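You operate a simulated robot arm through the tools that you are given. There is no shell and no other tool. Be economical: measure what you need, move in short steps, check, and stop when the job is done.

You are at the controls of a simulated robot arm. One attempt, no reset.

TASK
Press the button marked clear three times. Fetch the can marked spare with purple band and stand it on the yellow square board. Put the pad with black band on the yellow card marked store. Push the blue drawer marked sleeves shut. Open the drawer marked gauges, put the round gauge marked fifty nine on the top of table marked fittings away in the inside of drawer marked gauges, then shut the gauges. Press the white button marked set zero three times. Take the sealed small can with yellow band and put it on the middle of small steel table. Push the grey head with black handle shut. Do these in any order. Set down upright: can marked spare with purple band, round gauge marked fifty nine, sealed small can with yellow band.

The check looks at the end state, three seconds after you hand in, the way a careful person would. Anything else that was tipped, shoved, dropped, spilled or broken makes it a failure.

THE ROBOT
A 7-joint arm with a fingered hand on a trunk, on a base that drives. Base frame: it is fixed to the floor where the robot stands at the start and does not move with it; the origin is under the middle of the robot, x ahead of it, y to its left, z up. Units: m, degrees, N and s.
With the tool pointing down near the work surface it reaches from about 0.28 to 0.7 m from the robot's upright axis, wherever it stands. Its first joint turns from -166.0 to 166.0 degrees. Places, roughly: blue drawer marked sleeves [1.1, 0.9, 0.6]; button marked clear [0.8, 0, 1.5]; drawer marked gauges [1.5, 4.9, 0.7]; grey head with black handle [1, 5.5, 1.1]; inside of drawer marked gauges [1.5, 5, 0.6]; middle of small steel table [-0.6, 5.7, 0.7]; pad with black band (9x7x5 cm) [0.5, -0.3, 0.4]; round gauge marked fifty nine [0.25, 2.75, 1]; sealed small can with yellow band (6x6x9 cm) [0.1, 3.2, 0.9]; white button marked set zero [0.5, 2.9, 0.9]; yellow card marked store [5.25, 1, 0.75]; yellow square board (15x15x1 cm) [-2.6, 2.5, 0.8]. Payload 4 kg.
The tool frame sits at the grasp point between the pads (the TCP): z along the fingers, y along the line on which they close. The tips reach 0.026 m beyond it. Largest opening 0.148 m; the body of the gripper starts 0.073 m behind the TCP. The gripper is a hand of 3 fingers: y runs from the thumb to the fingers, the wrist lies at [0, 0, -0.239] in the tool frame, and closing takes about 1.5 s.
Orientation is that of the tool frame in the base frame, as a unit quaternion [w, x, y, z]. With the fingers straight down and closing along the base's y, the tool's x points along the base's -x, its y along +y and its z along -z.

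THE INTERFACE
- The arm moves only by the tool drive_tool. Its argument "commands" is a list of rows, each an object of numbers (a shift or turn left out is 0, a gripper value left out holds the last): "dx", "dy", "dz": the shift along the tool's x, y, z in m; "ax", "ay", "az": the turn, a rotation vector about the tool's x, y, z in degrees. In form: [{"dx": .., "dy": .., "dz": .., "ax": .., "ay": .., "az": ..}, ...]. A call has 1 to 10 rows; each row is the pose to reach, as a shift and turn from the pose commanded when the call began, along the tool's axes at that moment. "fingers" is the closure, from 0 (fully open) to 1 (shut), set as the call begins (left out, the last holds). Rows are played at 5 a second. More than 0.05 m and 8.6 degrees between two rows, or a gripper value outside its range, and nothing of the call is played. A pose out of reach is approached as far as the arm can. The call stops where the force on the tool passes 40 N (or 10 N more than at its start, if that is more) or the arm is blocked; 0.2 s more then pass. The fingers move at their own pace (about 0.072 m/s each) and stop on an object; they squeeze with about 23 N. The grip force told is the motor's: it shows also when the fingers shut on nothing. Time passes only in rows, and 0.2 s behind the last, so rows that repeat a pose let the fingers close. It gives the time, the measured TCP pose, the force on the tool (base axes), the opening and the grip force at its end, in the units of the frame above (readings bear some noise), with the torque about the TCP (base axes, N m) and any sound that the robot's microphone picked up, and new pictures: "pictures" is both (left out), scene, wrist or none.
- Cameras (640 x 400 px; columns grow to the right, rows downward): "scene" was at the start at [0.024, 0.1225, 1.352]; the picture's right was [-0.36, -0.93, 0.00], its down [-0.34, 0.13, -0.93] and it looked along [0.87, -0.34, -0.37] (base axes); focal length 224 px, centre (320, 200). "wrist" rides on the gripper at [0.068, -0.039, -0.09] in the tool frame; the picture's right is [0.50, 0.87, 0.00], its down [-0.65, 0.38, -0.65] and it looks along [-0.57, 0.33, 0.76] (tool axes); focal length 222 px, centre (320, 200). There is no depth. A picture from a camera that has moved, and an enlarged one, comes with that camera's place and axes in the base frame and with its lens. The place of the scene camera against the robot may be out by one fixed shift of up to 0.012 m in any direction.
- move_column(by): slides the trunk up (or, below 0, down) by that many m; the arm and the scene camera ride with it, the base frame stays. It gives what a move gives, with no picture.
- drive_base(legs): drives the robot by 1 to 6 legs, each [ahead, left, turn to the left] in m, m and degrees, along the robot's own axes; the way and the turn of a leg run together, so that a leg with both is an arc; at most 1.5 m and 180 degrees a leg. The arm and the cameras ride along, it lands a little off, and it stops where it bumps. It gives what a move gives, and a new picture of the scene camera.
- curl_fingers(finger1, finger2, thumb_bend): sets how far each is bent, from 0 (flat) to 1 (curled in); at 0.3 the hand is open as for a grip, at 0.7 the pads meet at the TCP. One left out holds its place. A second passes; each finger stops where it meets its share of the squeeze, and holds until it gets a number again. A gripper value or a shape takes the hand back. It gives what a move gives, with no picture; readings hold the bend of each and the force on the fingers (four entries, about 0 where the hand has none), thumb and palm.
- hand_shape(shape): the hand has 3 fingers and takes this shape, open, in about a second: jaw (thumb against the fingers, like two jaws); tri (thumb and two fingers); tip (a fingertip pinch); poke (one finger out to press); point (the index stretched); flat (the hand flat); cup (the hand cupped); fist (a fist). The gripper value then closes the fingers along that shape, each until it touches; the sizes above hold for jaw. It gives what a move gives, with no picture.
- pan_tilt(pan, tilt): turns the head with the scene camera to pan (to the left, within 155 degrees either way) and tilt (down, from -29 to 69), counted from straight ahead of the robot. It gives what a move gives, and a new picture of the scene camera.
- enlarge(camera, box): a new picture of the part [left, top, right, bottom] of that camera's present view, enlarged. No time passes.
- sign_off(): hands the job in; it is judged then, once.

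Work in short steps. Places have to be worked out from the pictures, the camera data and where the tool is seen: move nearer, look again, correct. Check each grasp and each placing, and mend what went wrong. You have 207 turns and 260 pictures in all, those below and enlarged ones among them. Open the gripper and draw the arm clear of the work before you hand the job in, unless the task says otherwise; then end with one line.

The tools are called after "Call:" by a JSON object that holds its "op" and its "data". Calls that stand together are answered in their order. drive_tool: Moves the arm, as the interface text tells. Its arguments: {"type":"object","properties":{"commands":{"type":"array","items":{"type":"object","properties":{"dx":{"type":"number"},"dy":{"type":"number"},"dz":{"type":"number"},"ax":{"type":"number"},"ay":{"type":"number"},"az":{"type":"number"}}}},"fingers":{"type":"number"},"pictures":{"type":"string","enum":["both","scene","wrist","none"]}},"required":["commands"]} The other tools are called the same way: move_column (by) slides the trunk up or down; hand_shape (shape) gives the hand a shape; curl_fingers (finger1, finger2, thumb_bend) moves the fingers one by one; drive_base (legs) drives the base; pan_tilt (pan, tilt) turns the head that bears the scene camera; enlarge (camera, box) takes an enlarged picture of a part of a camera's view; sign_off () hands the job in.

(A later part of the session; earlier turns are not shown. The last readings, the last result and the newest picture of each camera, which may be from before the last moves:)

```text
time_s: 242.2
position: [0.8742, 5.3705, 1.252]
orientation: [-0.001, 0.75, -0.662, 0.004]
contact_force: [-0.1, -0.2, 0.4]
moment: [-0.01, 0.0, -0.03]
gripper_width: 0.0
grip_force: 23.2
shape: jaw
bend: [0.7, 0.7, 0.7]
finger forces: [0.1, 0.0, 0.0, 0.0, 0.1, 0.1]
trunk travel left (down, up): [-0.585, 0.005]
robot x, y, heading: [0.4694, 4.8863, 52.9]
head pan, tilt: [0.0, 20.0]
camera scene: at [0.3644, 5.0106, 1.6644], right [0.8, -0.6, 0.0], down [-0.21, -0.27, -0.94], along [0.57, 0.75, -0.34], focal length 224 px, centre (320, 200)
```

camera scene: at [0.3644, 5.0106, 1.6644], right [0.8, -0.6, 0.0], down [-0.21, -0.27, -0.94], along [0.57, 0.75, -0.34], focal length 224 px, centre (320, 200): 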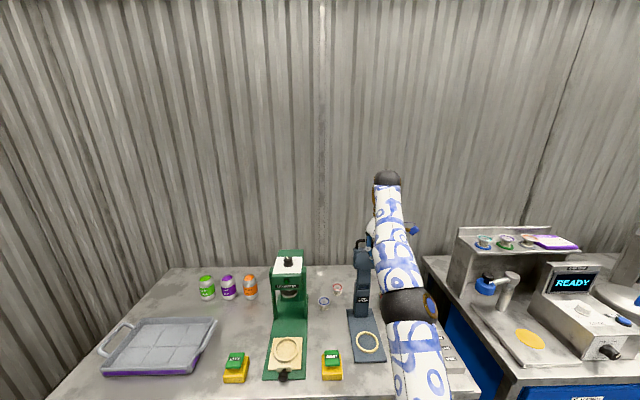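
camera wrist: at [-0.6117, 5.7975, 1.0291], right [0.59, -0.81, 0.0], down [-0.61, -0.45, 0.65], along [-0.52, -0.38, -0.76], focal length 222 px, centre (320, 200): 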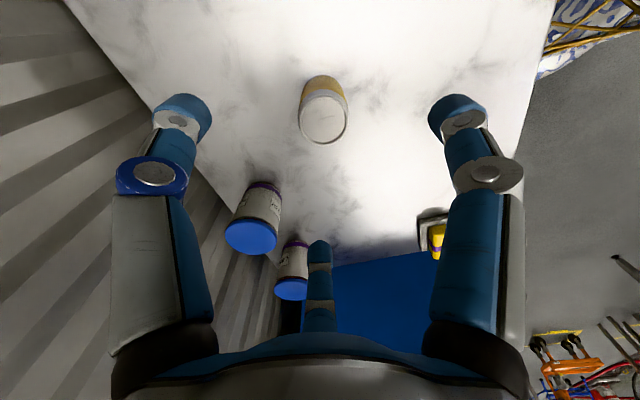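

The arm is near its reach limit. I check with the wrist camera where the head is relative to the fingertips.

Call:
{"op": "enlarge", "data": {"camera": "wrist", "box": [0, 0, 640, 400]}}

Call:
{"op": "enlarge", "data": {"camera": "scene", "box": [320, 210, 440, 370]}}

```text
1.00 times, centred on (320, 200) of wrist (not enlarged: the box is as wide or as high as the picture)
camera zoom: at [0.9203, 5.3059, 1.3432], right [-0.8, -0.6, 0.0], down [-0.46, 0.61, 0.65], along [-0.39, 0.52, -0.76], focal length 222 px, centre (320, 200)
```

zoom: 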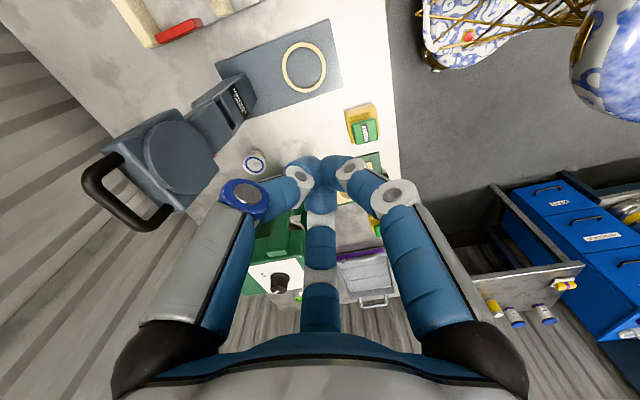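

```text
2.50 times, centred on (380, 290) of scene
camera zoom: at [0.3644, 5.0106, 1.6644], right [0.8, -0.6, 0.0], down [-0.21, -0.27, -0.94], along [0.57, 0.75, -0.34], focal length 559 px, centre (170, -25)
```

zoom: 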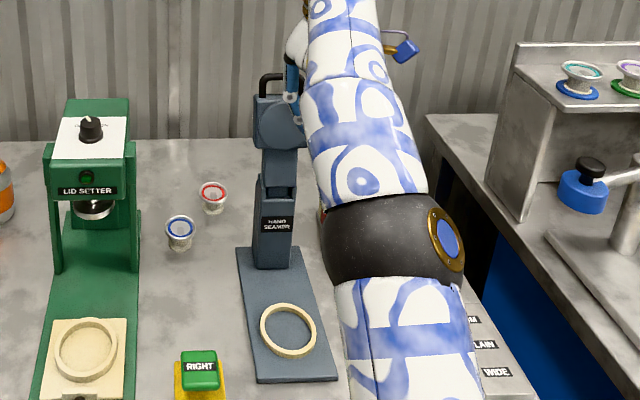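

The handle bar is at about (0.992, 5.538, 1.19), 0.205 m beyond the tip in line. I drive 0.18 m closer with tips above it.

Call:
{"op": "drive_base", "data": {"legs": [[0.18, 0.0, 0]]}}

Call:
{"op": "enlarge", "data": {"camera": "wrist", "box": [0, 0, 640, 400]}}

```text
time_s: 243.7
position: [0.9828, 5.5125, 1.2503]
orientation: [0.0, 0.749, -0.663, 0.004]
contact_force: [0.1, 0.5, -0.8]
moment: [-0.01, 0.0, -0.02]
gripper_width: 0.0
grip_force: 22.5
shape: jaw
bend: [0.7, 0.7, 0.7]
finger forces: [0.0, 0.0, 0.0, 0.0, 0.1, 0.1]
trunk travel left (down, up): [-0.585, 0.005]
robot x, y, heading: [0.5756, 5.0303, 52.8]
head pan, tilt: [0.0, 20.0]
camera scene: at [0.4731, 5.1543, 1.6644], right [0.8, -0.6, 0.0], down [-0.21, -0.27, -0.94], along [0.57, 0.75, -0.34], focal length 224 px, centre (320, 200)
```

scene: 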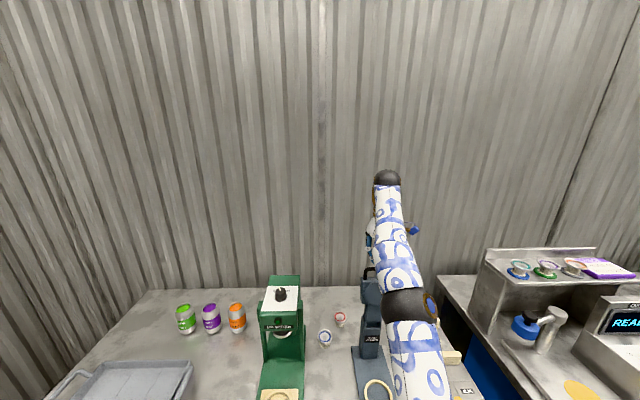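

```text
1.00 times, centred on (320, 200) of wrist (not enlarged: the box is as wide or as high as the picture)
camera zoom: at [1.0294, 5.4489, 1.3429], right [-0.8, -0.6, 0.0], down [-0.46, 0.61, 0.65], along [-0.39, 0.52, -0.76], focal length 222 px, centre (320, 200)
```

zoom: 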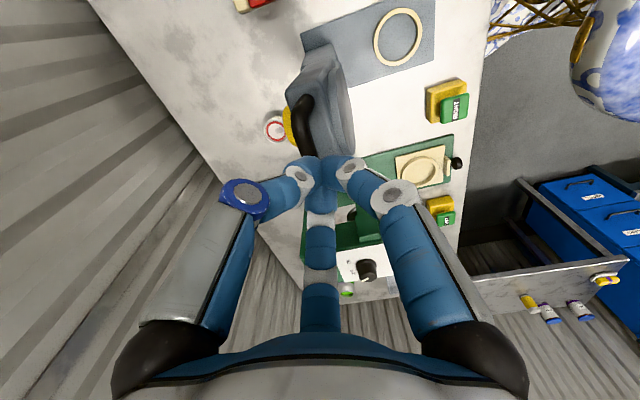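

The tips are right above the handle bar. I move 6.5 cm further (behind it) with a slight shift right.

Call:
{"op": "drive_base", "data": {"legs": [[0.065, -0.015, 0]]}}

Call:
{"op": "enlarge", "data": {"camera": "wrist", "box": [0, 0, 640, 400]}}

```text
time_s: 244.7
position: [1.036, 5.5564, 1.2505]
orientation: [0.001, 0.748, -0.663, 0.002]
contact_force: [0.8, -0.9, 0.0]
moment: [0.01, 0.0, -0.01]
gripper_width: 0.0001
grip_force: 23.1
shape: jaw
bend: [0.7, 0.7, 0.7]
finger forces: [0.0, 0.0, 0.0, 0.1, 0.1, 0.0]
trunk travel left (down, up): [-0.585, 0.005]
robot x, y, heading: [0.6279, 5.0718, 52.8]
head pan, tilt: [0.0, 20.0]
camera scene: at [0.5263, 5.1986, 1.6644], right [0.8, -0.6, 0.0], down [-0.21, -0.27, -0.94], along [0.57, 0.75, -0.34], focal length 224 px, centre (320, 200)
```

scene: 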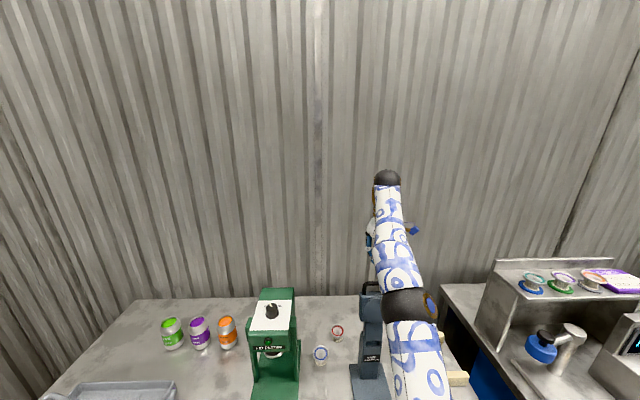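

```text
1.00 times, centred on (320, 200) of wrist (not enlarged: the box is as wide or as high as the picture)
camera zoom: at [1.0826, 5.4929, 1.3427], right [-0.8, -0.6, 0.0], down [-0.46, 0.61, 0.65], along [-0.39, 0.52, -0.76], focal length 222 px, centre (320, 200)
```

zoom: 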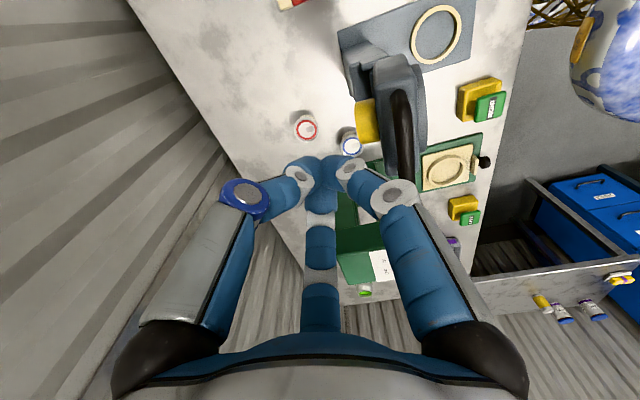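

The tips are about 6 cm behind the handle bar. I lower 6 cm behind it.

Call:
{"op": "drive_tool", "data": {"commands": [{"dz": 0.03}, {"dz": 0.065}], "pictures": "wrist"}}

```text
time_s: 245.3
position: [1.0345, 5.5559, 1.185]
orientation: [-0.001, 0.749, -0.663, 0.004]
contact_force: [0.4, -0.4, 0.2]
moment: [-0.04, 0.0, -0.01]
gripper_width: 0.0
grip_force: 23.3
shape: jaw
bend: [0.7, 0.7, 0.7]
finger forces: [0.1, 0.0, 0.1, 0.0, 0.0, 0.0]
trunk travel left (down, up): [-0.585, 0.005]
robot x, y, heading: [0.6275, 5.0737, 52.8]
head pan, tilt: [0.0, 20.0]
camera wrist: at [1.0811, 5.492, 1.2776], right [-0.8, -0.6, 0.0], down [-0.46, 0.61, 0.65], along [-0.39, 0.52, -0.76], focal length 222 px, centre (320, 200)
```

wrist: 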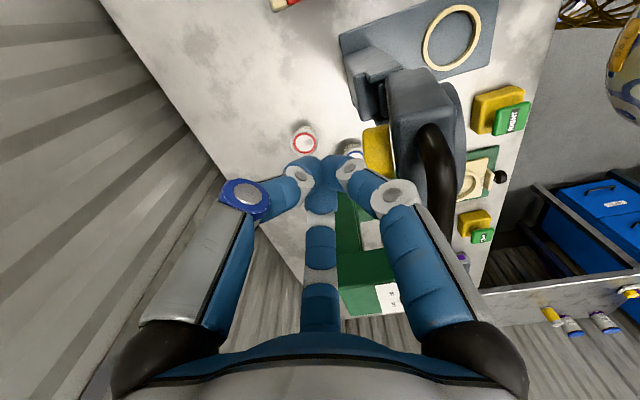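

I pull the head toward me along its arc, watching the force.

Call:
{"op": "drive_tool", "data": {"commands": [{"dx": 0.02, "dy": 0.037}, {"dx": 0.039, "dy": 0.053}, {"dx": 0.057, "dy": 0.071, "dz": 0.005}, {"dx": 0.075, "dy": 0.088, "dz": 0.015}], "pictures": "both"}}

```text
time_s: 246.3
position: [0.9566, 5.4686, 1.1731]
orientation: [-0.001, 0.749, -0.662, 0.003]
contact_force: [0.3, 0.0, -0.1]
moment: [0.02, -0.02, 0.0]
gripper_width: 0.0004
grip_force: 23.3
shape: jaw
bend: [0.7, 0.7, 0.7]
finger forces: [0.0, 0.1, 0.0, 0.1, 0.0, 0.0]
trunk travel left (down, up): [-0.585, 0.005]
robot x, y, heading: [0.6283, 5.0723, 53.0]
head pan, tilt: [0.0, 20.0]
camera scene: at [0.5247, 5.1972, 1.6644], right [0.8, -0.6, 0.0], down [-0.21, -0.27, -0.94], along [0.57, 0.75, -0.34], focal length 224 px, centre (320, 200)
camera wrist: at [1.0036, 5.4058, 1.2641], right [-0.8, -0.6, 0.0], down [-0.46, 0.61, 0.65], along [-0.39, 0.52, -0.76], focal length 222 px, centre (320, 200)
```

scene: 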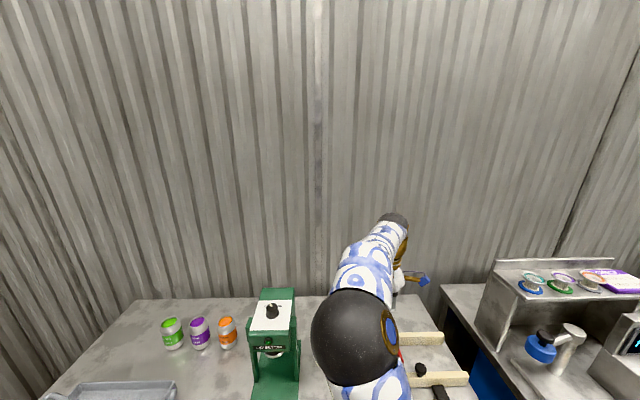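
wrist: 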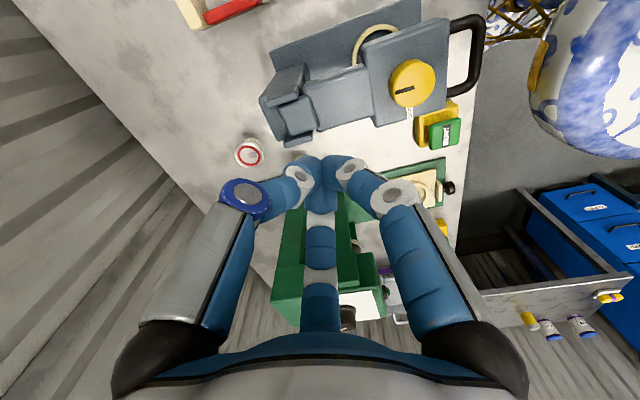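

The head tipped over and swung down by itself. I now move above its front part and press it down to make sure it is shut.

Call:
{"op": "drive_tool", "data": {"commands": [{"dx": 0.03, "dy": 0.025}, {"dx": 0.06, "dy": 0.05}, {"dx": 0.09, "dy": 0.075}, {"dx": 0.107, "dy": 0.09}], "pictures": "wrist"}}

```text
time_s: 247.3
position: [0.881, 5.3518, 1.1707]
orientation: [-0.001, 0.749, -0.663, 0.003]
contact_force: [0.2, -0.3, -0.2]
moment: [0.0, 0.01, -0.02]
gripper_width: 0.0
grip_force: 23.2
shape: jaw
bend: [0.7, 0.7, 0.7]
finger forces: [0.0, 0.1, 0.0, 0.0, 0.1, 0.0]
trunk travel left (down, up): [-0.585, 0.005]
robot x, y, heading: [0.6276, 5.0764, 53.0]
head pan, tilt: [0.0, 20.0]
camera wrist: at [0.9267, 5.2879, 1.2631], right [-0.8, -0.6, 0.0], down [-0.46, 0.61, 0.65], along [-0.39, 0.52, -0.76], focal length 222 px, centre (320, 200)
```

wrist: 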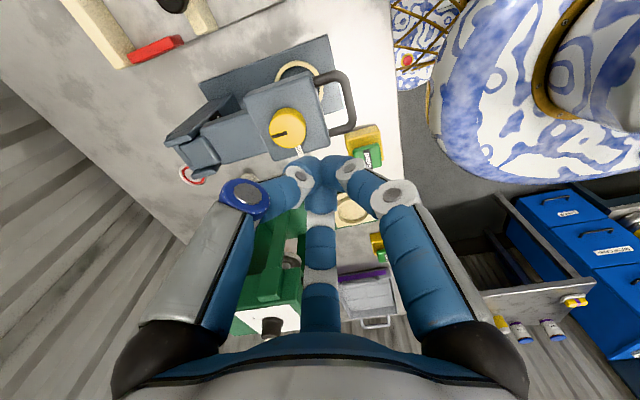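

The plate edge near the handle is directly below the tips (z≈1.0). I go down and press gently.

Call:
{"op": "drive_tool", "data": {"commands": [{"dz": 0.04}, {"dz": 0.08}, {"dz": 0.11}, {"dz": 0.125}, {"dz": 0.135}, {"dz": 0.145}, {"dz": 0.155}], "pictures": "wrist"}}

```text
time_s: 248.8
position: [0.8839, 5.3543, 1.0246]
orientation: [-0.006, 0.749, -0.663, 0.004]
contact_force: [-5.6, -1.0, 28.1]
moment: [0.11, 0.14, 0.08]
gripper_width: 0.0
grip_force: 23.2
shape: jaw
bend: [0.7, 0.7, 0.7]
finger forces: [0.0, 0.0, 0.0, 0.0, 0.0, 0.0]
trunk travel left (down, up): [-0.585, 0.005]
robot x, y, heading: [0.6257, 5.0746, 53.0]
head pan, tilt: [0.0, 20.0]
stopped in row 7: the force on the tool passed its limit at 53 N (the readings are from after the stop); the commanded pose is now the measured one
camera wrist: at [0.9283, 5.2903, 1.1171], right [-0.8, -0.6, -0.01], down [-0.46, 0.6, 0.65], along [-0.38, 0.53, -0.76], focal length 222 px, centre (320, 200)
```

wrist: 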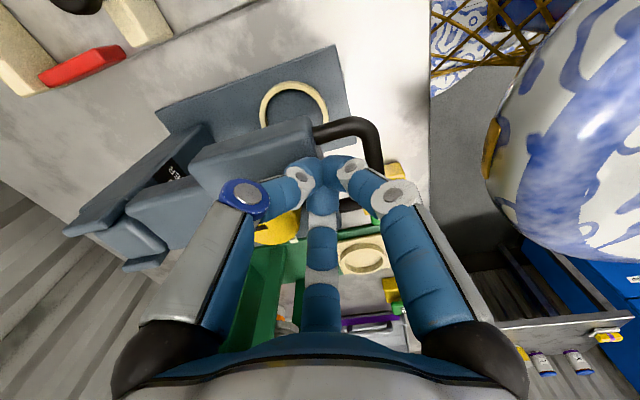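

Rigid stop at the plate: the head is down. I lift off and back away, then verify from the side.

Call:
{"op": "drive_tool", "data": {"commands": [{"dz": -0.04}, {"dz": -0.08}, {"dz": -0.12}, {"dz": -0.16}], "pictures": "none"}}

Call:
{"op": "drive_base", "data": {"legs": [[-0.5, 0, 0]]}}

Call:
{"op": "enlarge", "data": {"camera": "scene", "box": [240, 180, 440, 305]}}

```text
time_s: 249.8
position: [0.8827, 5.3566, 1.1822]
orientation: [-0.003, 0.748, -0.663, 0.004]
contact_force: [0.5, 0.1, 0.0]
moment: [0.02, 0.0, 0.02]
gripper_width: 0.0
grip_force: 23.5
shape: jaw
bend: [0.7, 0.7, 0.7]
finger forces: [0.0, 0.0, 0.1, 0.0, 0.1, 0.0]
trunk travel left (down, up): [-0.585, 0.005]
robot x, y, heading: [0.6302, 5.0774, 53.0]
head pan, tilt: [0.0, 20.0]
```

```text
time_s: 252.7
position: [0.5804, 4.9562, 1.1817]
orientation: [-0.004, 0.747, -0.665, 0.003]
contact_force: [-0.2, -0.7, 1.0]
moment: [0.01, 0.01, 0.01]
gripper_width: 0.0
grip_force: 23.0
shape: jaw
bend: [0.7, 0.7, 0.7]
finger forces: [0.0, 0.0, 0.1, 0.0, 0.1, 0.0]
trunk travel left (down, up): [-0.585, 0.005]
robot x, y, heading: [0.3228, 4.6733, 52.4]
head pan, tilt: [0.0, 20.0]
camera scene: at [0.2222, 4.7995, 1.6644], right [0.79, -0.61, 0.0], down [-0.21, -0.27, -0.94], along [0.57, 0.75, -0.34], focal length 224 px, centre (320, 200)
```

scene: 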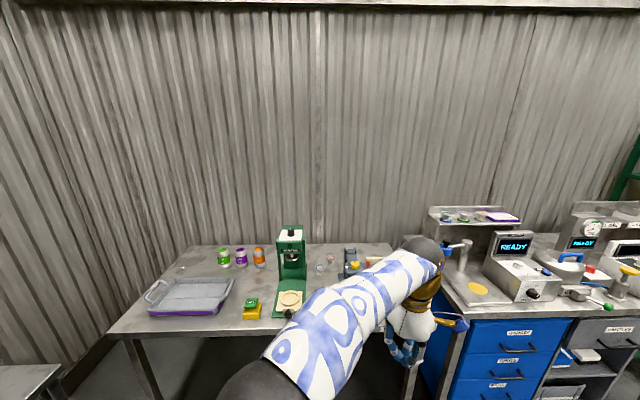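

```text
3.20 times, centred on (340, 242) of scene
camera zoom: at [0.2222, 4.7995, 1.6644], right [0.79, -0.61, 0.0], down [-0.21, -0.27, -0.94], along [0.57, 0.75, -0.34], focal length 716 px, centre (256, 64)
```

zoom: 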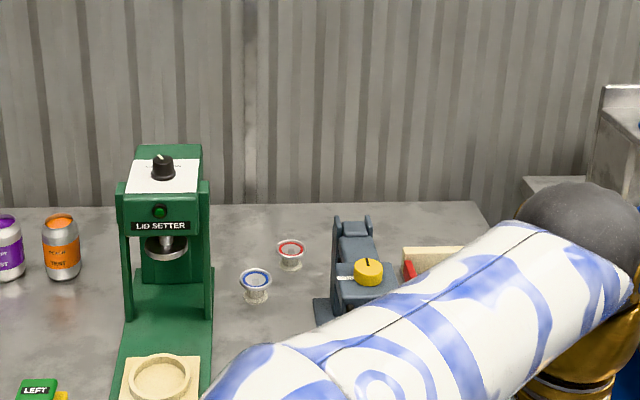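

The seamer head is shut. Next the GAUGES drawer: its handle is near (1.507, 4.847, 0.58). I drive right to be in front of it, and roll the hand for a horizontal thumb-up grip.

Call:
{"op": "drive_base", "data": {"legs": [[-0.1, -0.83, 0]]}}

Call:
{"op": "drive_tool", "data": {"commands": [{"az": -8.4}, {"az": -16.8}, {"az": -25.2}, {"az": -33.6}, {"az": -42}], "fingers": 0, "pictures": "none"}}

Call:
{"op": "move_column", "data": {"by": -0.4}}

```text
time_s: 257.2
position: [1.1779, 4.3848, 1.1809]
orientation: [-0.003, 0.754, -0.657, 0.004]
contact_force: [0.0, 0.3, 0.1]
moment: [0.01, 0.04, -0.02]
gripper_width: 0.0
grip_force: 22.9
shape: jaw
bend: [0.7, 0.7, 0.7]
finger forces: [0.0, 0.0, 0.0, 0.0, 0.0, 0.0]
trunk travel left (down, up): [-0.585, 0.005]
robot x, y, heading: [0.9284, 4.0972, 53.5]
head pan, tilt: [0.0, 20.0]
camera scene: at [0.8236, 4.2209, 1.6644], right [0.81, -0.59, 0.0], down [-0.2, -0.28, -0.94], along [0.56, 0.76, -0.34], focal length 224 px, centre (320, 200)
```

scene: 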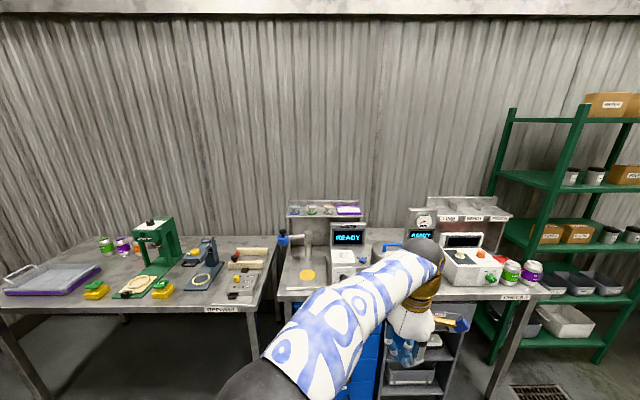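

```text
time_s: 258.4
position: [1.1772, 4.3841, 1.1822]
orientation: [-0.002, 0.94, -0.342, 0.003]
contact_force: [0.2, -0.2, 0.0]
moment: [0.0, -0.01, -0.03]
gripper_width: 0.1481
grip_force: 0.1
shape: jaw
bend: [0.3, 0.3, 0.3]
finger forces: [0.0, 0.0, 0.0, 0.1, 0.0, 0.1]
trunk travel left (down, up): [-0.585, 0.005]
robot x, y, heading: [0.9287, 4.1043, 53.6]
head pan, tilt: [0.0, 20.0]
```

```text
time_s: 262.2
position: [1.1781, 4.3838, 0.7824]
orientation: [-0.002, 0.939, -0.344, 0.004]
contact_force: [0.3, 0.4, -0.2]
moment: [0.04, -0.01, -0.01]
gripper_width: 0.1479
grip_force: 0.0
shape: jaw
bend: [0.3, 0.3, 0.3]
finger forces: [0.0, 0.0, 0.0, 0.1, 0.1, 0.1]
trunk travel left (down, up): [-0.185, 0.405]
robot x, y, heading: [0.9258, 4.1003, 53.9]
head pan, tilt: [0.0, 20.0]
```

In that view I want to double-check the seamer: I look at it again.

Call:
{"op": "pan_tilt", "data": {"pan": 30, "tilt": 10}}

Call:
{"op": "enlarge", "data": {"camera": "scene", "box": [260, 140, 400, 240]}}

```text
time_s: 263.1
position: [1.1782, 4.3844, 0.7822]
orientation: [-0.001, 0.939, -0.345, 0.005]
contact_force: [-0.3, 0.1, -0.3]
moment: [0.04, -0.01, 0.0]
gripper_width: 0.1478
grip_force: 0.1
shape: jaw
bend: [0.3, 0.3, 0.3]
finger forces: [0.0, 0.0, 0.0, 0.0, 0.0, 0.0]
trunk travel left (down, up): [-0.185, 0.405]
robot x, y, heading: [0.9287, 4.1008, 53.5]
head pan, tilt: [30.0, 10.0]
camera scene: at [0.7786, 4.2384, 1.2807], right [0.99, -0.11, 0.0], down [-0.02, -0.17, -0.98], along [0.11, 0.98, -0.17], focal length 224 px, centre (320, 200)
```

scene: 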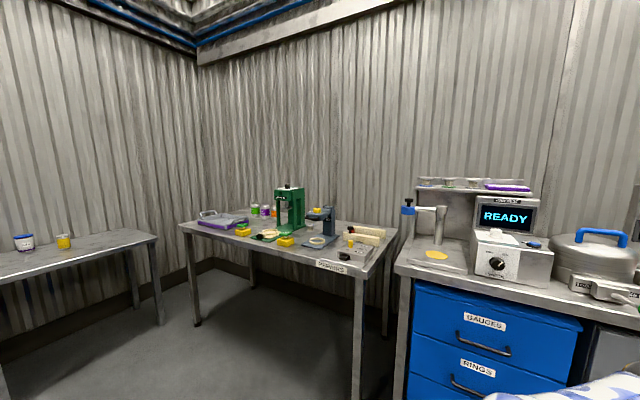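

```text
4.00 times, centred on (330, 190) of scene
camera zoom: at [0.7786, 4.2384, 1.2807], right [0.99, -0.11, 0.0], down [-0.02, -0.17, -0.98], along [0.11, 0.98, -0.17], focal length 895 px, centre (280, 240)
```

zoom: 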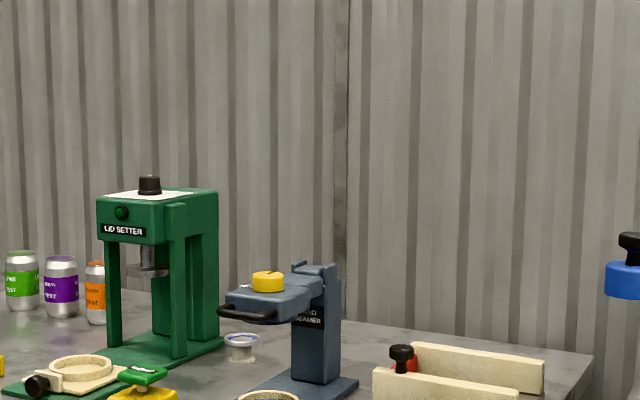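

The head is indeed shut (horizontal). Now I lower the trunk and pitch the hand to horizontal in front of the drawer.

Call:
{"op": "move_column", "data": {"by": -0.18}}

Call:
{"op": "drive_tool", "data": {"commands": [{"dy": -0.0393, "dz": 0.0234, "ax": 8.5}, {"dy": -0.0779, "dz": 0.0416, "ax": 17}, {"dy": -0.1149, "dz": 0.0547, "ax": 25.5}, {"dy": -0.1496, "dz": 0.0631, "ax": 34}, {"dy": -0.1815, "dz": 0.0672, "ax": 42.5}, {"dy": -0.2097, "dz": 0.0674, "ax": 51}, {"dy": -0.2339, "dz": 0.0643, "ax": 59.5}, {"dy": -0.2536, "dz": 0.0585, "ax": 68}, {"dy": -0.2684, "dz": 0.0508, "ax": 76.5}, {"dy": -0.2781, "dz": 0.0418, "ax": 85}], "pictures": "none"}}

Call:
{"op": "pan_tilt", "data": {"pan": -10, "tilt": 30}}

Call:
{"op": "enlarge", "data": {"camera": "wrist", "box": [0, 0, 640, 400]}}

```text
time_s: 265.1
position: [1.1784, 4.3841, 0.6026]
orientation: [-0.003, 0.939, -0.344, 0.004]
contact_force: [-0.7, -0.3, -0.3]
moment: [-0.03, 0.01, 0.01]
gripper_width: 0.1478
grip_force: 0.0
shape: jaw
bend: [0.3, 0.3, 0.3]
finger forces: [0.0, 0.0, 0.1, 0.0, 0.1, 0.1]
trunk travel left (down, up): [-0.005, 0.585]
robot x, y, heading: [0.9304, 4.0981, 53.6]
head pan, tilt: [30.0, 10.0]
```

```text
time_s: 267.4
position: [1.3583, 4.5979, 0.5623]
orientation: [-0.637, 0.69, -0.25, 0.236]
contact_force: [-0.5, -0.5, -0.1]
moment: [0.0, 0.02, -0.03]
gripper_width: 0.148
grip_force: 0.1
shape: jaw
bend: [0.3, 0.3, 0.3]
finger forces: [0.0, 0.0, 0.1, 0.0, 0.1, 0.0]
trunk travel left (down, up): [-0.005, 0.585]
robot x, y, heading: [0.9293, 4.0999, 53.7]
head pan, tilt: [30.0, 10.0]
```

```text
time_s: 268.4
position: [1.3577, 4.5974, 0.5628]
orientation: [-0.635, 0.691, -0.251, 0.236]
contact_force: [0.0, 0.3, 0.1]
moment: [-0.02, 0.01, 0.03]
gripper_width: 0.1479
grip_force: 0.1
shape: jaw
bend: [0.3, 0.3, 0.3]
finger forces: [0.0, 0.0, 0.0, 0.0, 0.0, 0.1]
trunk travel left (down, up): [-0.005, 0.585]
robot x, y, heading: [0.9289, 4.094, 53.7]
head pan, tilt: [-10.0, 30.0]
camera scene: at [0.8337, 4.2086, 1.0684], right [0.69, -0.72, 0.0], down [-0.36, -0.35, -0.87], along [0.63, 0.6, -0.5], focal length 224 px, centre (320, 200)
```

scene: 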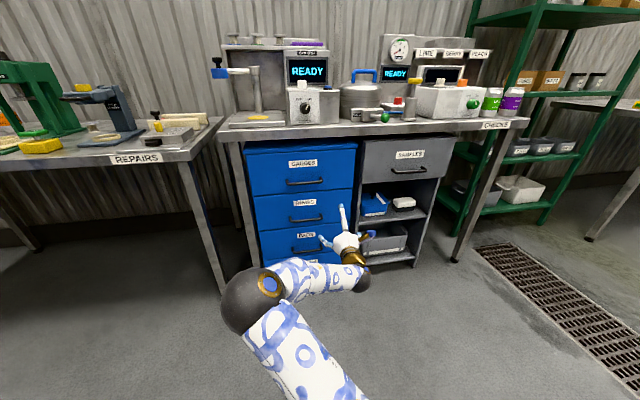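

```text
1.00 times, centred on (320, 200) of wrist (not enlarged: the box is as wide or as high as the picture)
camera zoom: at [1.3524, 4.4862, 0.6115], right [0.34, -0.38, -0.86], down [-0.94, -0.1, -0.33], along [0.04, 0.92, -0.39], focal length 222 px, centre (320, 200)
```

zoom: 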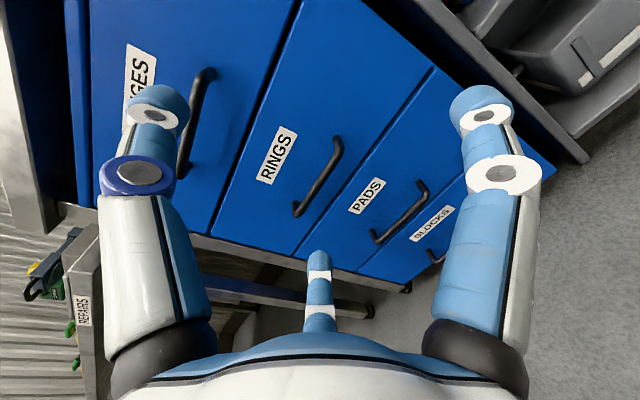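

Combining four views, the GAUGES handle is at (1.41, 4.842, 0.665). I shift the base left 0.105 and ahead 0.1, and raise the hand 0.10.

Call:
{"op": "drive_base", "data": {"legs": [[0.08, 0.105, 0]]}}

Call:
{"op": "drive_tool", "data": {"commands": [{"dy": -0.035}, {"dy": -0.07}, {"dy": -0.1}], "pictures": "both"}}

```text
time_s: 269.7
position: [1.3229, 4.7226, 0.5637]
orientation: [-0.636, 0.691, -0.25, 0.236]
contact_force: [-0.2, 0.0, -0.1]
moment: [-0.03, 0.01, 0.03]
gripper_width: 0.1479
grip_force: 0.0
shape: jaw
bend: [0.3, 0.3, 0.3]
finger forces: [0.1, 0.0, 0.1, 0.1, 0.0, 0.0]
trunk travel left (down, up): [-0.005, 0.585]
robot x, y, heading: [0.8926, 4.2296, 53.6]
head pan, tilt: [-10.0, 30.0]
camera scene: at [0.7979, 4.3344, 1.0684], right [0.69, -0.72, 0.0], down [-0.36, -0.35, -0.87], along [0.63, 0.6, -0.5], focal length 224 px, centre (320, 200)
```

scene: 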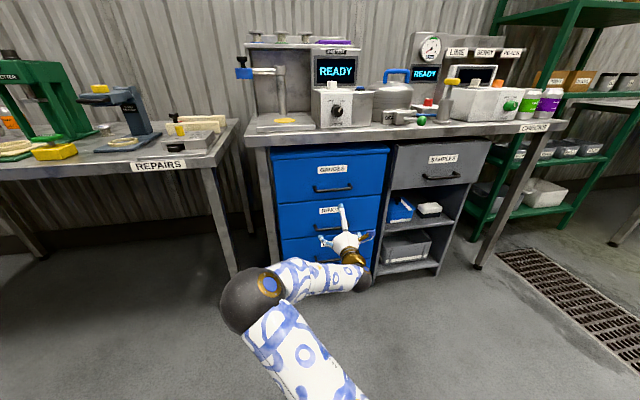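

```text
time_s: 270.5
position: [1.3269, 4.7288, 0.6651]
orientation: [-0.635, 0.692, -0.251, 0.236]
contact_force: [0.4, 0.1, -0.1]
moment: [-0.01, 0.04, 0.01]
gripper_width: 0.1479
grip_force: 0.0
shape: jaw
bend: [0.3, 0.3, 0.3]
finger forces: [0.0, 0.0, 0.1, 0.0, 0.0, 0.0]
trunk travel left (down, up): [-0.005, 0.585]
robot x, y, heading: [0.891, 4.2305, 53.8]
head pan, tilt: [-10.0, 30.0]
camera scene: at [0.7979, 4.3345, 1.0683], right [0.69, -0.72, 0.0], down [-0.36, -0.35, -0.87], along [0.63, 0.6, -0.5], focal length 224 px, centre (320, 200)
camera wrist: at [1.3226, 4.6173, 0.7128], right [0.34, -0.38, -0.86], down [-0.94, -0.1, -0.33], along [0.04, 0.92, -0.39], focal length 222 px, centre (320, 200)
```

scene: 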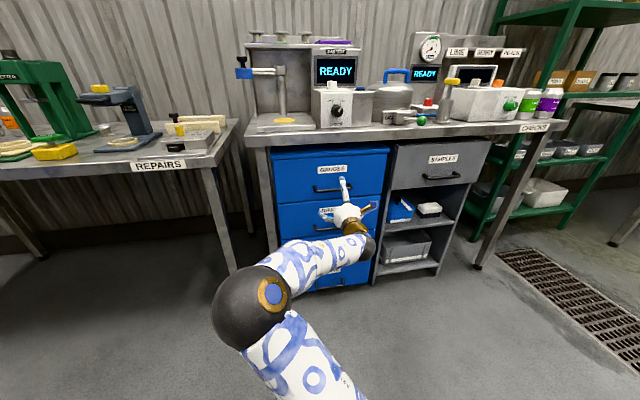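
wrist: 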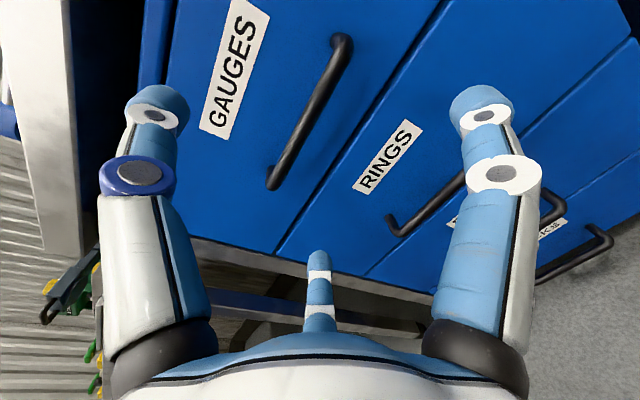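

The hand is aligned with the handle's centre; 0.14 m to go. I pre-close a little and drive the base ahead 0.11 m.

Call:
{"op": "curl_fingers", "data": {"finger1": 0.42, "finger2": 0.42, "thumb_bend": 0.42}}

Call:
{"op": "drive_base", "data": {"legs": [[0.11, 0, 0]]}}

Call:
{"op": "enlarge", "data": {"camera": "wrist", "box": [0, 0, 640, 400]}}

```text
time_s: 271.5
position: [1.3268, 4.7286, 0.6641]
orientation: [-0.636, 0.691, -0.251, 0.236]
contact_force: [0.3, 0.4, -0.8]
moment: [0.04, 0.0, 0.0]
gripper_width: 0.089
grip_force: 0.0
shape: fingers
bend: [0.42, 0.42, 0.42]
finger forces: [0.0, 0.1, 0.1, 0.1, 0.1, 0.1]
trunk travel left (down, up): [-0.005, 0.585]
robot x, y, heading: [0.8905, 4.225, 53.8]
head pan, tilt: [-10.0, 30.0]
```

```text
time_s: 272.7
position: [1.3861, 4.807, 0.6624]
orientation: [-0.635, 0.691, -0.252, 0.236]
contact_force: [-11.6, -11.1, -0.7]
moment: [0.68, -0.76, 0.16]
gripper_width: 0.0897
grip_force: 8.2
shape: fingers
bend: [0.42, 0.42, 0.42]
finger forces: [0.1, 0.0, 0.0, 0.1, 16.2, 0.0]
trunk travel left (down, up): [-0.005, 0.585]
robot x, y, heading: [0.9552, 4.3039, 53.4]
head pan, tilt: [-10.0, 30.0]
stopped in leg 1: the force on the tool passed its limit at 93 N (the readings are from after the stop); the commanded pose is now the measured one
camera scene: at [0.8571, 4.4153, 1.0684], right [0.69, -0.72, 0.0], down [-0.36, -0.34, -0.87], along [0.63, 0.6, -0.5], focal length 224 px, centre (320, 200)
```

scene: 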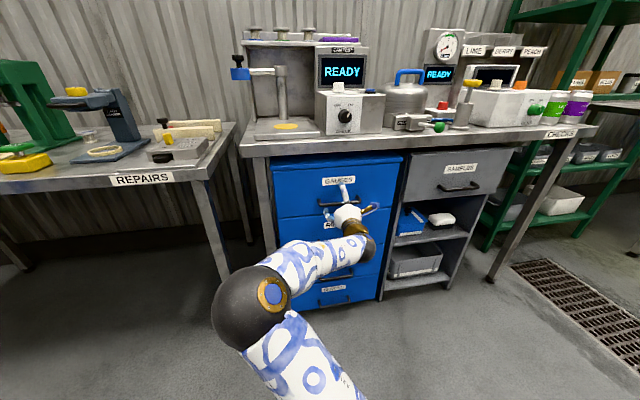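

```text
1.00 times, centred on (320, 200) of wrist (not enlarged: the box is as wide or as high as the picture)
camera zoom: at [1.3819, 4.6958, 0.7113], right [0.34, -0.38, -0.86], down [-0.94, -0.1, -0.33], along [0.04, 0.92, -0.39], focal length 222 px, centre (320, 200)
```

zoom: 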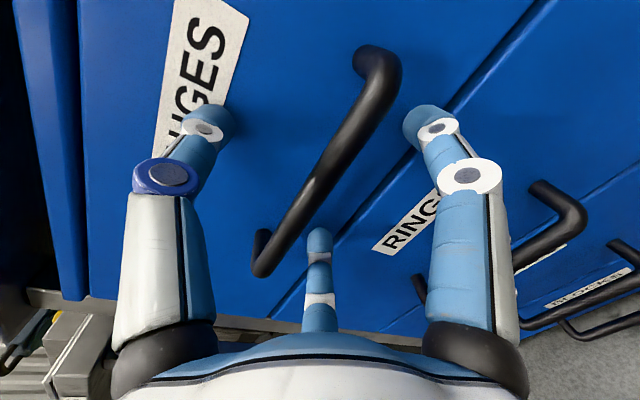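

The thumb tip touches the drawer front, so the bar is within the fingers. I close the hand on the bar.

Call:
{"op": "curl_fingers", "data": {"finger1": 0.7, "finger2": 0.7, "thumb_bend": 0.7}}

Call:
{"op": "enlarge", "data": {"camera": "wrist", "box": [0, 0, 640, 400]}}

```text
time_s: 273.7
position: [1.3883, 4.8083, 0.6626]
orientation: [-0.635, 0.691, -0.252, 0.236]
contact_force: [0.8, 0.1, 1.3]
moment: [-0.03, -0.03, 0.02]
gripper_width: 0.0007
grip_force: 0.5
shape: fingers
bend: [0.7, 0.7, 0.69]
finger forces: [0.0, 0.0, 0.1, 0.0, 1.5, 0.0]
trunk travel left (down, up): [-0.005, 0.585]
robot x, y, heading: [0.9531, 4.3113, 53.6]
head pan, tilt: [-10.0, 30.0]
```

```text
1.00 times, centred on (320, 200) of wrist (not enlarged: the box is as wide or as high as the picture)
camera zoom: at [1.3828, 4.6967, 0.7108], right [0.34, -0.38, -0.86], down [-0.94, -0.1, -0.33], along [0.04, 0.92, -0.39], focal length 222 px, centre (320, 200)
```

zoom: 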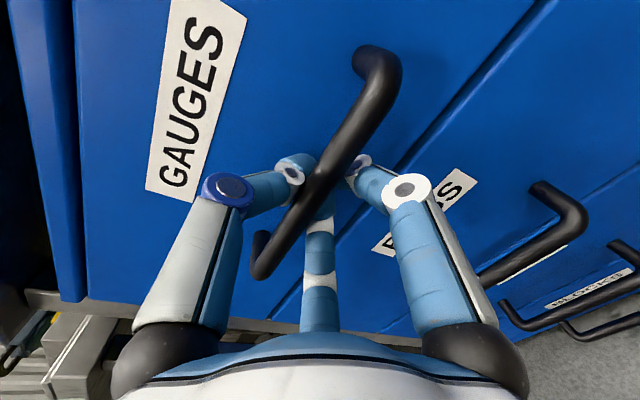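

The fingers have closed behind the bar, hooking it. I pull with the base 0.1 m back and check.

Call:
{"op": "curl_fingers", "data": {"finger1": 0.8, "finger2": 0.8, "thumb_bend": 0.8}}

Call:
{"op": "drive_base", "data": {"legs": [[-0.1, 0, 0]]}}

Call:
{"op": "enlarge", "data": {"camera": "wrist", "box": [0, 0, 640, 400]}}

```text
time_s: 274.7
position: [1.3869, 4.8079, 0.6623]
orientation: [-0.636, 0.691, -0.251, 0.236]
contact_force: [2.3, 3.0, 4.2]
moment: [0.01, 0.01, -0.03]
gripper_width: 0.0
grip_force: 0.2
shape: fingers
bend: [0.75, 0.75, 0.73]
finger forces: [0.1, 0.0, 0.0, 0.0, 0.4, 0.0]
trunk travel left (down, up): [-0.005, 0.585]
robot x, y, heading: [0.9537, 4.3054, 53.5]
head pan, tilt: [-10.0, 30.0]
```

```text
time_s: 275.9
position: [1.3283, 4.7266, 0.6622]
orientation: [-0.634, 0.692, -0.252, 0.236]
contact_force: [-0.1, 0.5, 0.0]
moment: [0.03, 0.0, 0.01]
gripper_width: 0.0
grip_force: 0.4
shape: fingers
bend: [0.76, 0.76, 0.74]
finger forces: [0.1, 0.0, 0.0, 0.0, 0.4, 0.1]
trunk travel left (down, up): [-0.005, 0.585]
robot x, y, heading: [0.8928, 4.2269, 53.4]
head pan, tilt: [-10.0, 30.0]
camera scene: at [0.7984, 4.3353, 1.0683], right [0.69, -0.72, 0.0], down [-0.36, -0.34, -0.87], along [0.63, 0.6, -0.5], focal length 224 px, centre (320, 200)
```

scene: 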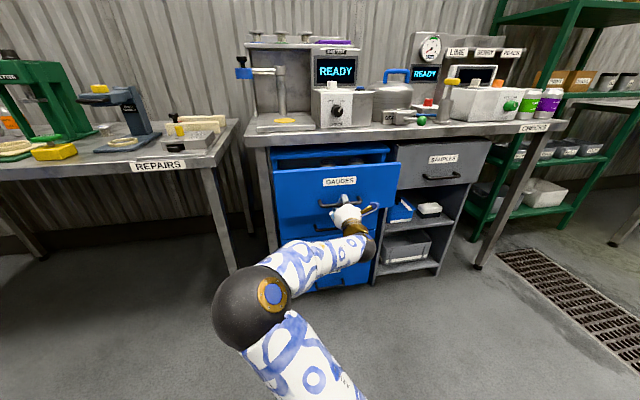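

```text
1.00 times, centred on (320, 200) of wrist (not enlarged: the box is as wide or as high as the picture)
camera zoom: at [1.3227, 4.6163, 0.7106], right [0.34, -0.38, -0.86], down [-0.94, -0.1, -0.33], along [0.04, 0.92, -0.39], focal length 222 px, centre (320, 200)
```

zoom: 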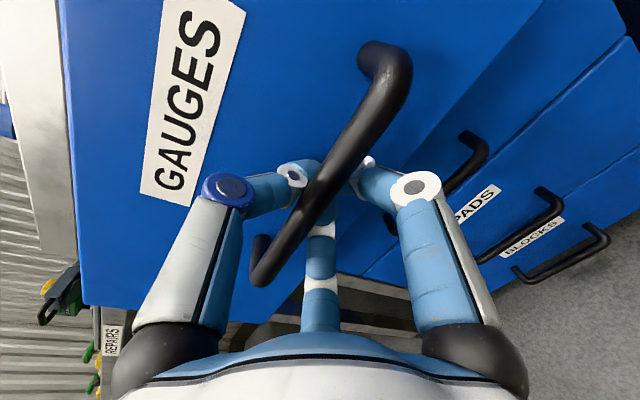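

The drawer is opening. I pull it another 0.18 m.

Call:
{"op": "drive_base", "data": {"legs": [[-0.18, 0, 0]]}}

Call:
{"op": "pan_tilt", "data": {"pan": 0, "tilt": 35}}

```text
time_s: 277.4
position: [1.2215, 4.5812, 0.6606]
orientation: [-0.634, 0.692, -0.252, 0.236]
contact_force: [0.1, 1.0, 0.8]
moment: [-0.02, -0.02, -0.03]
gripper_width: 0.0
grip_force: 0.5
shape: fingers
bend: [0.76, 0.76, 0.74]
finger forces: [0.1, 0.0, 0.0, 0.0, 0.4, 0.0]
trunk travel left (down, up): [-0.005, 0.585]
robot x, y, heading: [0.7821, 4.0801, 53.7]
head pan, tilt: [-10.0, 30.0]
camera scene: at [0.6916, 4.1904, 1.0684], right [0.69, -0.72, 0.0], down [-0.36, -0.34, -0.87], along [0.63, 0.6, -0.5], focal length 224 px, centre (320, 200)
```

scene: 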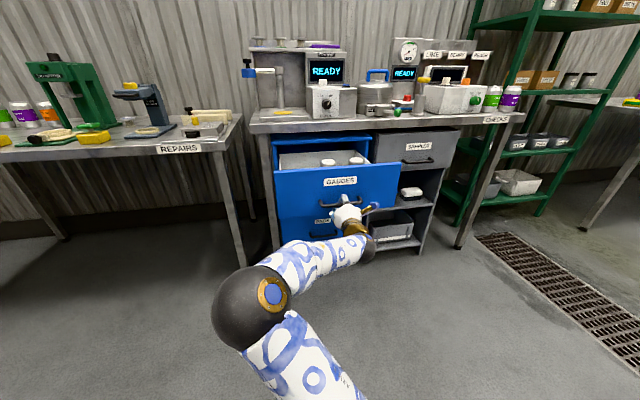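

```text
time_s: 278.1
position: [1.2217, 4.5838, 0.6615]
orientation: [-0.635, 0.692, -0.252, 0.236]
contact_force: [0.6, 1.2, 0.9]
moment: [-0.01, -0.02, -0.02]
gripper_width: 0.0001
grip_force: 0.3
shape: fingers
bend: [0.76, 0.76, 0.74]
finger forces: [0.1, 0.1, 0.1, 0.0, 0.5, 0.0]
trunk travel left (down, up): [-0.005, 0.585]
robot x, y, heading: [0.7822, 4.0808, 53.5]
head pan, tilt: [0.0, 35.0]
camera scene: at [0.6784, 4.1989, 1.0606], right [0.8, -0.59, 0.0], down [-0.34, -0.46, -0.82], along [0.49, 0.66, -0.57], focal length 224 px, centre (320, 200)
```

scene: 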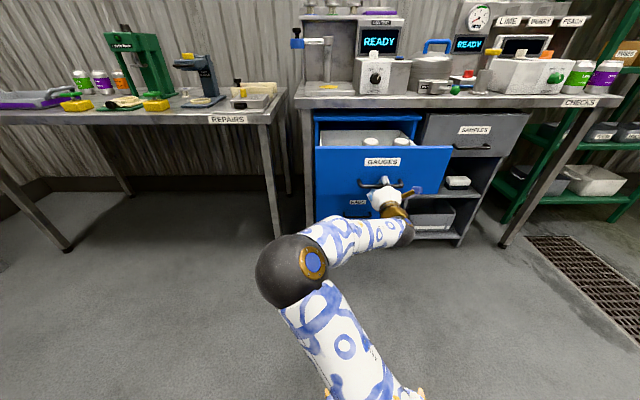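

Open about 0.28 m. A little more for room, then release and back off.

Call:
{"op": "drive_base", "data": {"legs": [[-0.05, 0, 0]]}}

Call:
{"op": "curl_fingers", "data": {"finger1": 0.3, "finger2": 0.3, "thumb_bend": 0.3}}

Call:
{"op": "drive_base", "data": {"legs": [[-0.2, 0, 0]]}}

```text
time_s: 279.0
position: [1.1918, 4.5439, 0.6631]
orientation: [-0.635, 0.691, -0.252, 0.236]
contact_force: [5.0, 8.2, 5.4]
moment: [-0.09, 0.07, -0.02]
gripper_width: 0.0
grip_force: 10.1
shape: fingers
bend: [0.77, 0.77, 0.73]
finger forces: [0.1, 0.0, 0.0, 0.0, 19.9, 0.1]
trunk travel left (down, up): [-0.005, 0.585]
robot x, y, heading: [0.7557, 4.0432, 53.9]
head pan, tilt: [0.0, 35.0]
camera scene: at [0.6493, 4.1596, 1.0606], right [0.8, -0.59, 0.0], down [-0.34, -0.46, -0.82], along [0.49, 0.66, -0.57], focal length 224 px, centre (320, 200)
```

scene: 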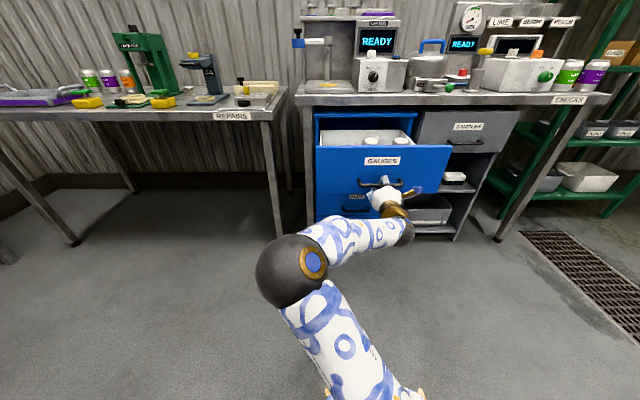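

```text
time_s: 280.0
position: [1.1915, 4.5439, 0.6621]
orientation: [-0.635, 0.692, -0.251, 0.236]
contact_force: [-0.3, -0.2, -0.2]
moment: [0.0, 0.01, -0.02]
gripper_width: 0.1265
grip_force: 0.0
shape: fingers
bend: [0.3, 0.3, 0.3]
finger forces: [0.0, 0.1, 0.1, 0.1, 0.0, 0.0]
trunk travel left (down, up): [-0.005, 0.585]
robot x, y, heading: [0.7574, 4.0378, 53.6]
head pan, tilt: [0.0, 35.0]
```

```text
time_s: 281.6
position: [1.0722, 4.38, 0.6628]
orientation: [-0.635, 0.691, -0.252, 0.236]
contact_force: [-0.2, 0.0, 0.1]
moment: [0.0, 0.01, -0.04]
gripper_width: 0.1264
grip_force: 0.0
shape: fingers
bend: [0.3, 0.3, 0.3]
finger forces: [0.0, 0.1, 0.0, 0.1, 0.0, 0.1]
trunk travel left (down, up): [-0.005, 0.585]
robot x, y, heading: [0.6404, 3.8804, 53.5]
head pan, tilt: [0.0, 35.0]
camera scene: at [0.529, 3.9967, 1.0606], right [0.8, -0.59, 0.0], down [-0.34, -0.46, -0.82], along [0.49, 0.66, -0.57], focal length 224 px, centre (320, 200)
```

scene: 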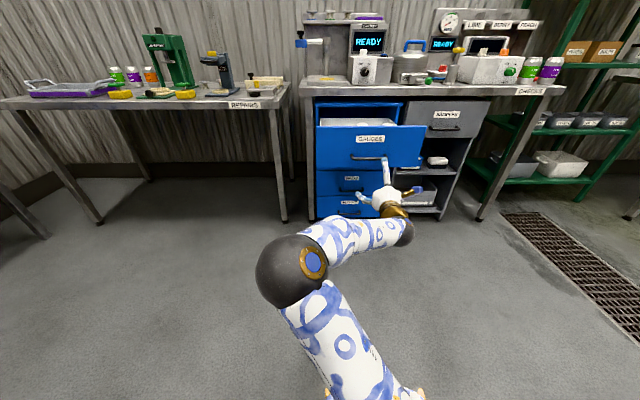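

The drawer is fully open and released. I raise the trunk, swing the hand down, and turn to face the fittings table for SET ZERO and the gauge.

Call:
{"op": "move_column", "data": {"by": 0.4}}

Call:
{"op": "drive_tool", "data": {"commands": [{"dz": 0.0074, "dy": 0.0113, "ax": -8.5}, {"dz": 0.0096, "dy": 0.0219, "ax": -17}, {"dz": 0.0067, "dy": 0.0309, "ax": -25.5}, {"dz": -0.0009, "dy": 0.0376, "ax": -34}, {"dz": -0.0128, "dy": 0.0415, "ax": -42.5}, {"dz": -0.0286, "dy": 0.0417, "ax": -51}, {"dz": -0.0477, "dy": 0.0379, "ax": -59.5}, {"dz": -0.0695, "dy": 0.0296, "ax": -68}, {"dz": -0.0932, "dy": 0.0164, "ax": -76.5}, {"dz": -0.1182, "dy": -0.0019, "ax": -85}], "fingers": 1, "pictures": "none"}}

Call:
{"op": "drive_base", "data": {"legs": [[0, 0, 90], [0, 0, 90]]}}

Call:
{"op": "move_column", "data": {"by": 0.18}}

```text
time_s: 285.5
position: [1.0727, 4.3787, 1.0622]
orientation: [-0.635, 0.691, -0.253, 0.236]
contact_force: [-0.7, 0.9, 0.0]
moment: [-0.01, 0.02, -0.03]
gripper_width: 0.1265
grip_force: 0.0
shape: fingers
bend: [0.3, 0.3, 0.3]
finger forces: [0.0, 0.0, 0.1, 0.1, 0.1, 0.1]
trunk travel left (down, up): [-0.405, 0.185]
robot x, y, heading: [0.6369, 3.88, 53.5]
head pan, tilt: [0.0, 35.0]
```

```text
time_s: 287.7
position: [0.9953, 4.2911, 1.0747]
orientation: [-0.001, 0.938, -0.346, 0.004]
contact_force: [-0.5, 0.3, 0.6]
moment: [0.01, 0.0, -0.03]
gripper_width: 0.0
grip_force: 22.9
shape: jaw
bend: [0.7, 0.7, 0.7]
finger forces: [0.0, 0.0, 0.1, 0.0, 0.1, 0.0]
trunk travel left (down, up): [-0.405, 0.185]
robot x, y, heading: [0.6404, 3.8779, 53.5]
head pan, tilt: [0.0, 35.0]
```

```text
time_s: 295.7
position: [0.2741, 3.4699, 1.0753]
orientation: [-0.004, 0.349, 0.937, -0.001]
contact_force: [0.4, -0.8, -0.2]
moment: [0.01, -0.01, 0.05]
gripper_width: 0.0001
grip_force: 23.1
shape: jaw
bend: [0.7, 0.7, 0.7]
finger forces: [0.1, 0.0, 0.1, 0.0, 0.0, 0.0]
trunk travel left (down, up): [-0.405, 0.185]
robot x, y, heading: [0.6377, 3.8797, -126.9]
head pan, tilt: [0.0, 35.0]
camera scene: at [0.7374, 3.7709, 1.4606], right [-0.8, 0.6, 0.0], down [0.34, 0.46, -0.82], along [-0.49, -0.65, -0.57], focal length 224 px, centre (320, 200)
```

scene: 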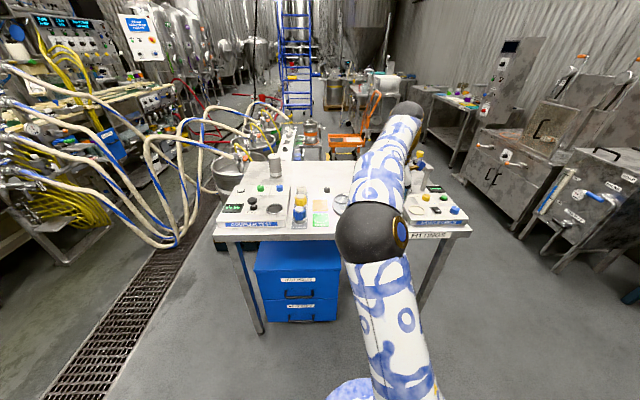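

```text
time_s: 297.7
position: [0.273, 3.4695, 1.2535]
orientation: [-0.005, 0.35, 0.937, -0.001]
contact_force: [-0.1, -0.2, -0.1]
moment: [0.02, 0.02, -0.01]
gripper_width: 0.0
grip_force: 23.1
shape: jaw
bend: [0.7, 0.7, 0.7]
finger forces: [0.1, 0.0, 0.0, 0.1, 0.2, 0.0]
trunk travel left (down, up): [-0.585, 0.005]
robot x, y, heading: [0.6377, 3.8834, -126.7]
head pan, tilt: [0.0, 35.0]
```

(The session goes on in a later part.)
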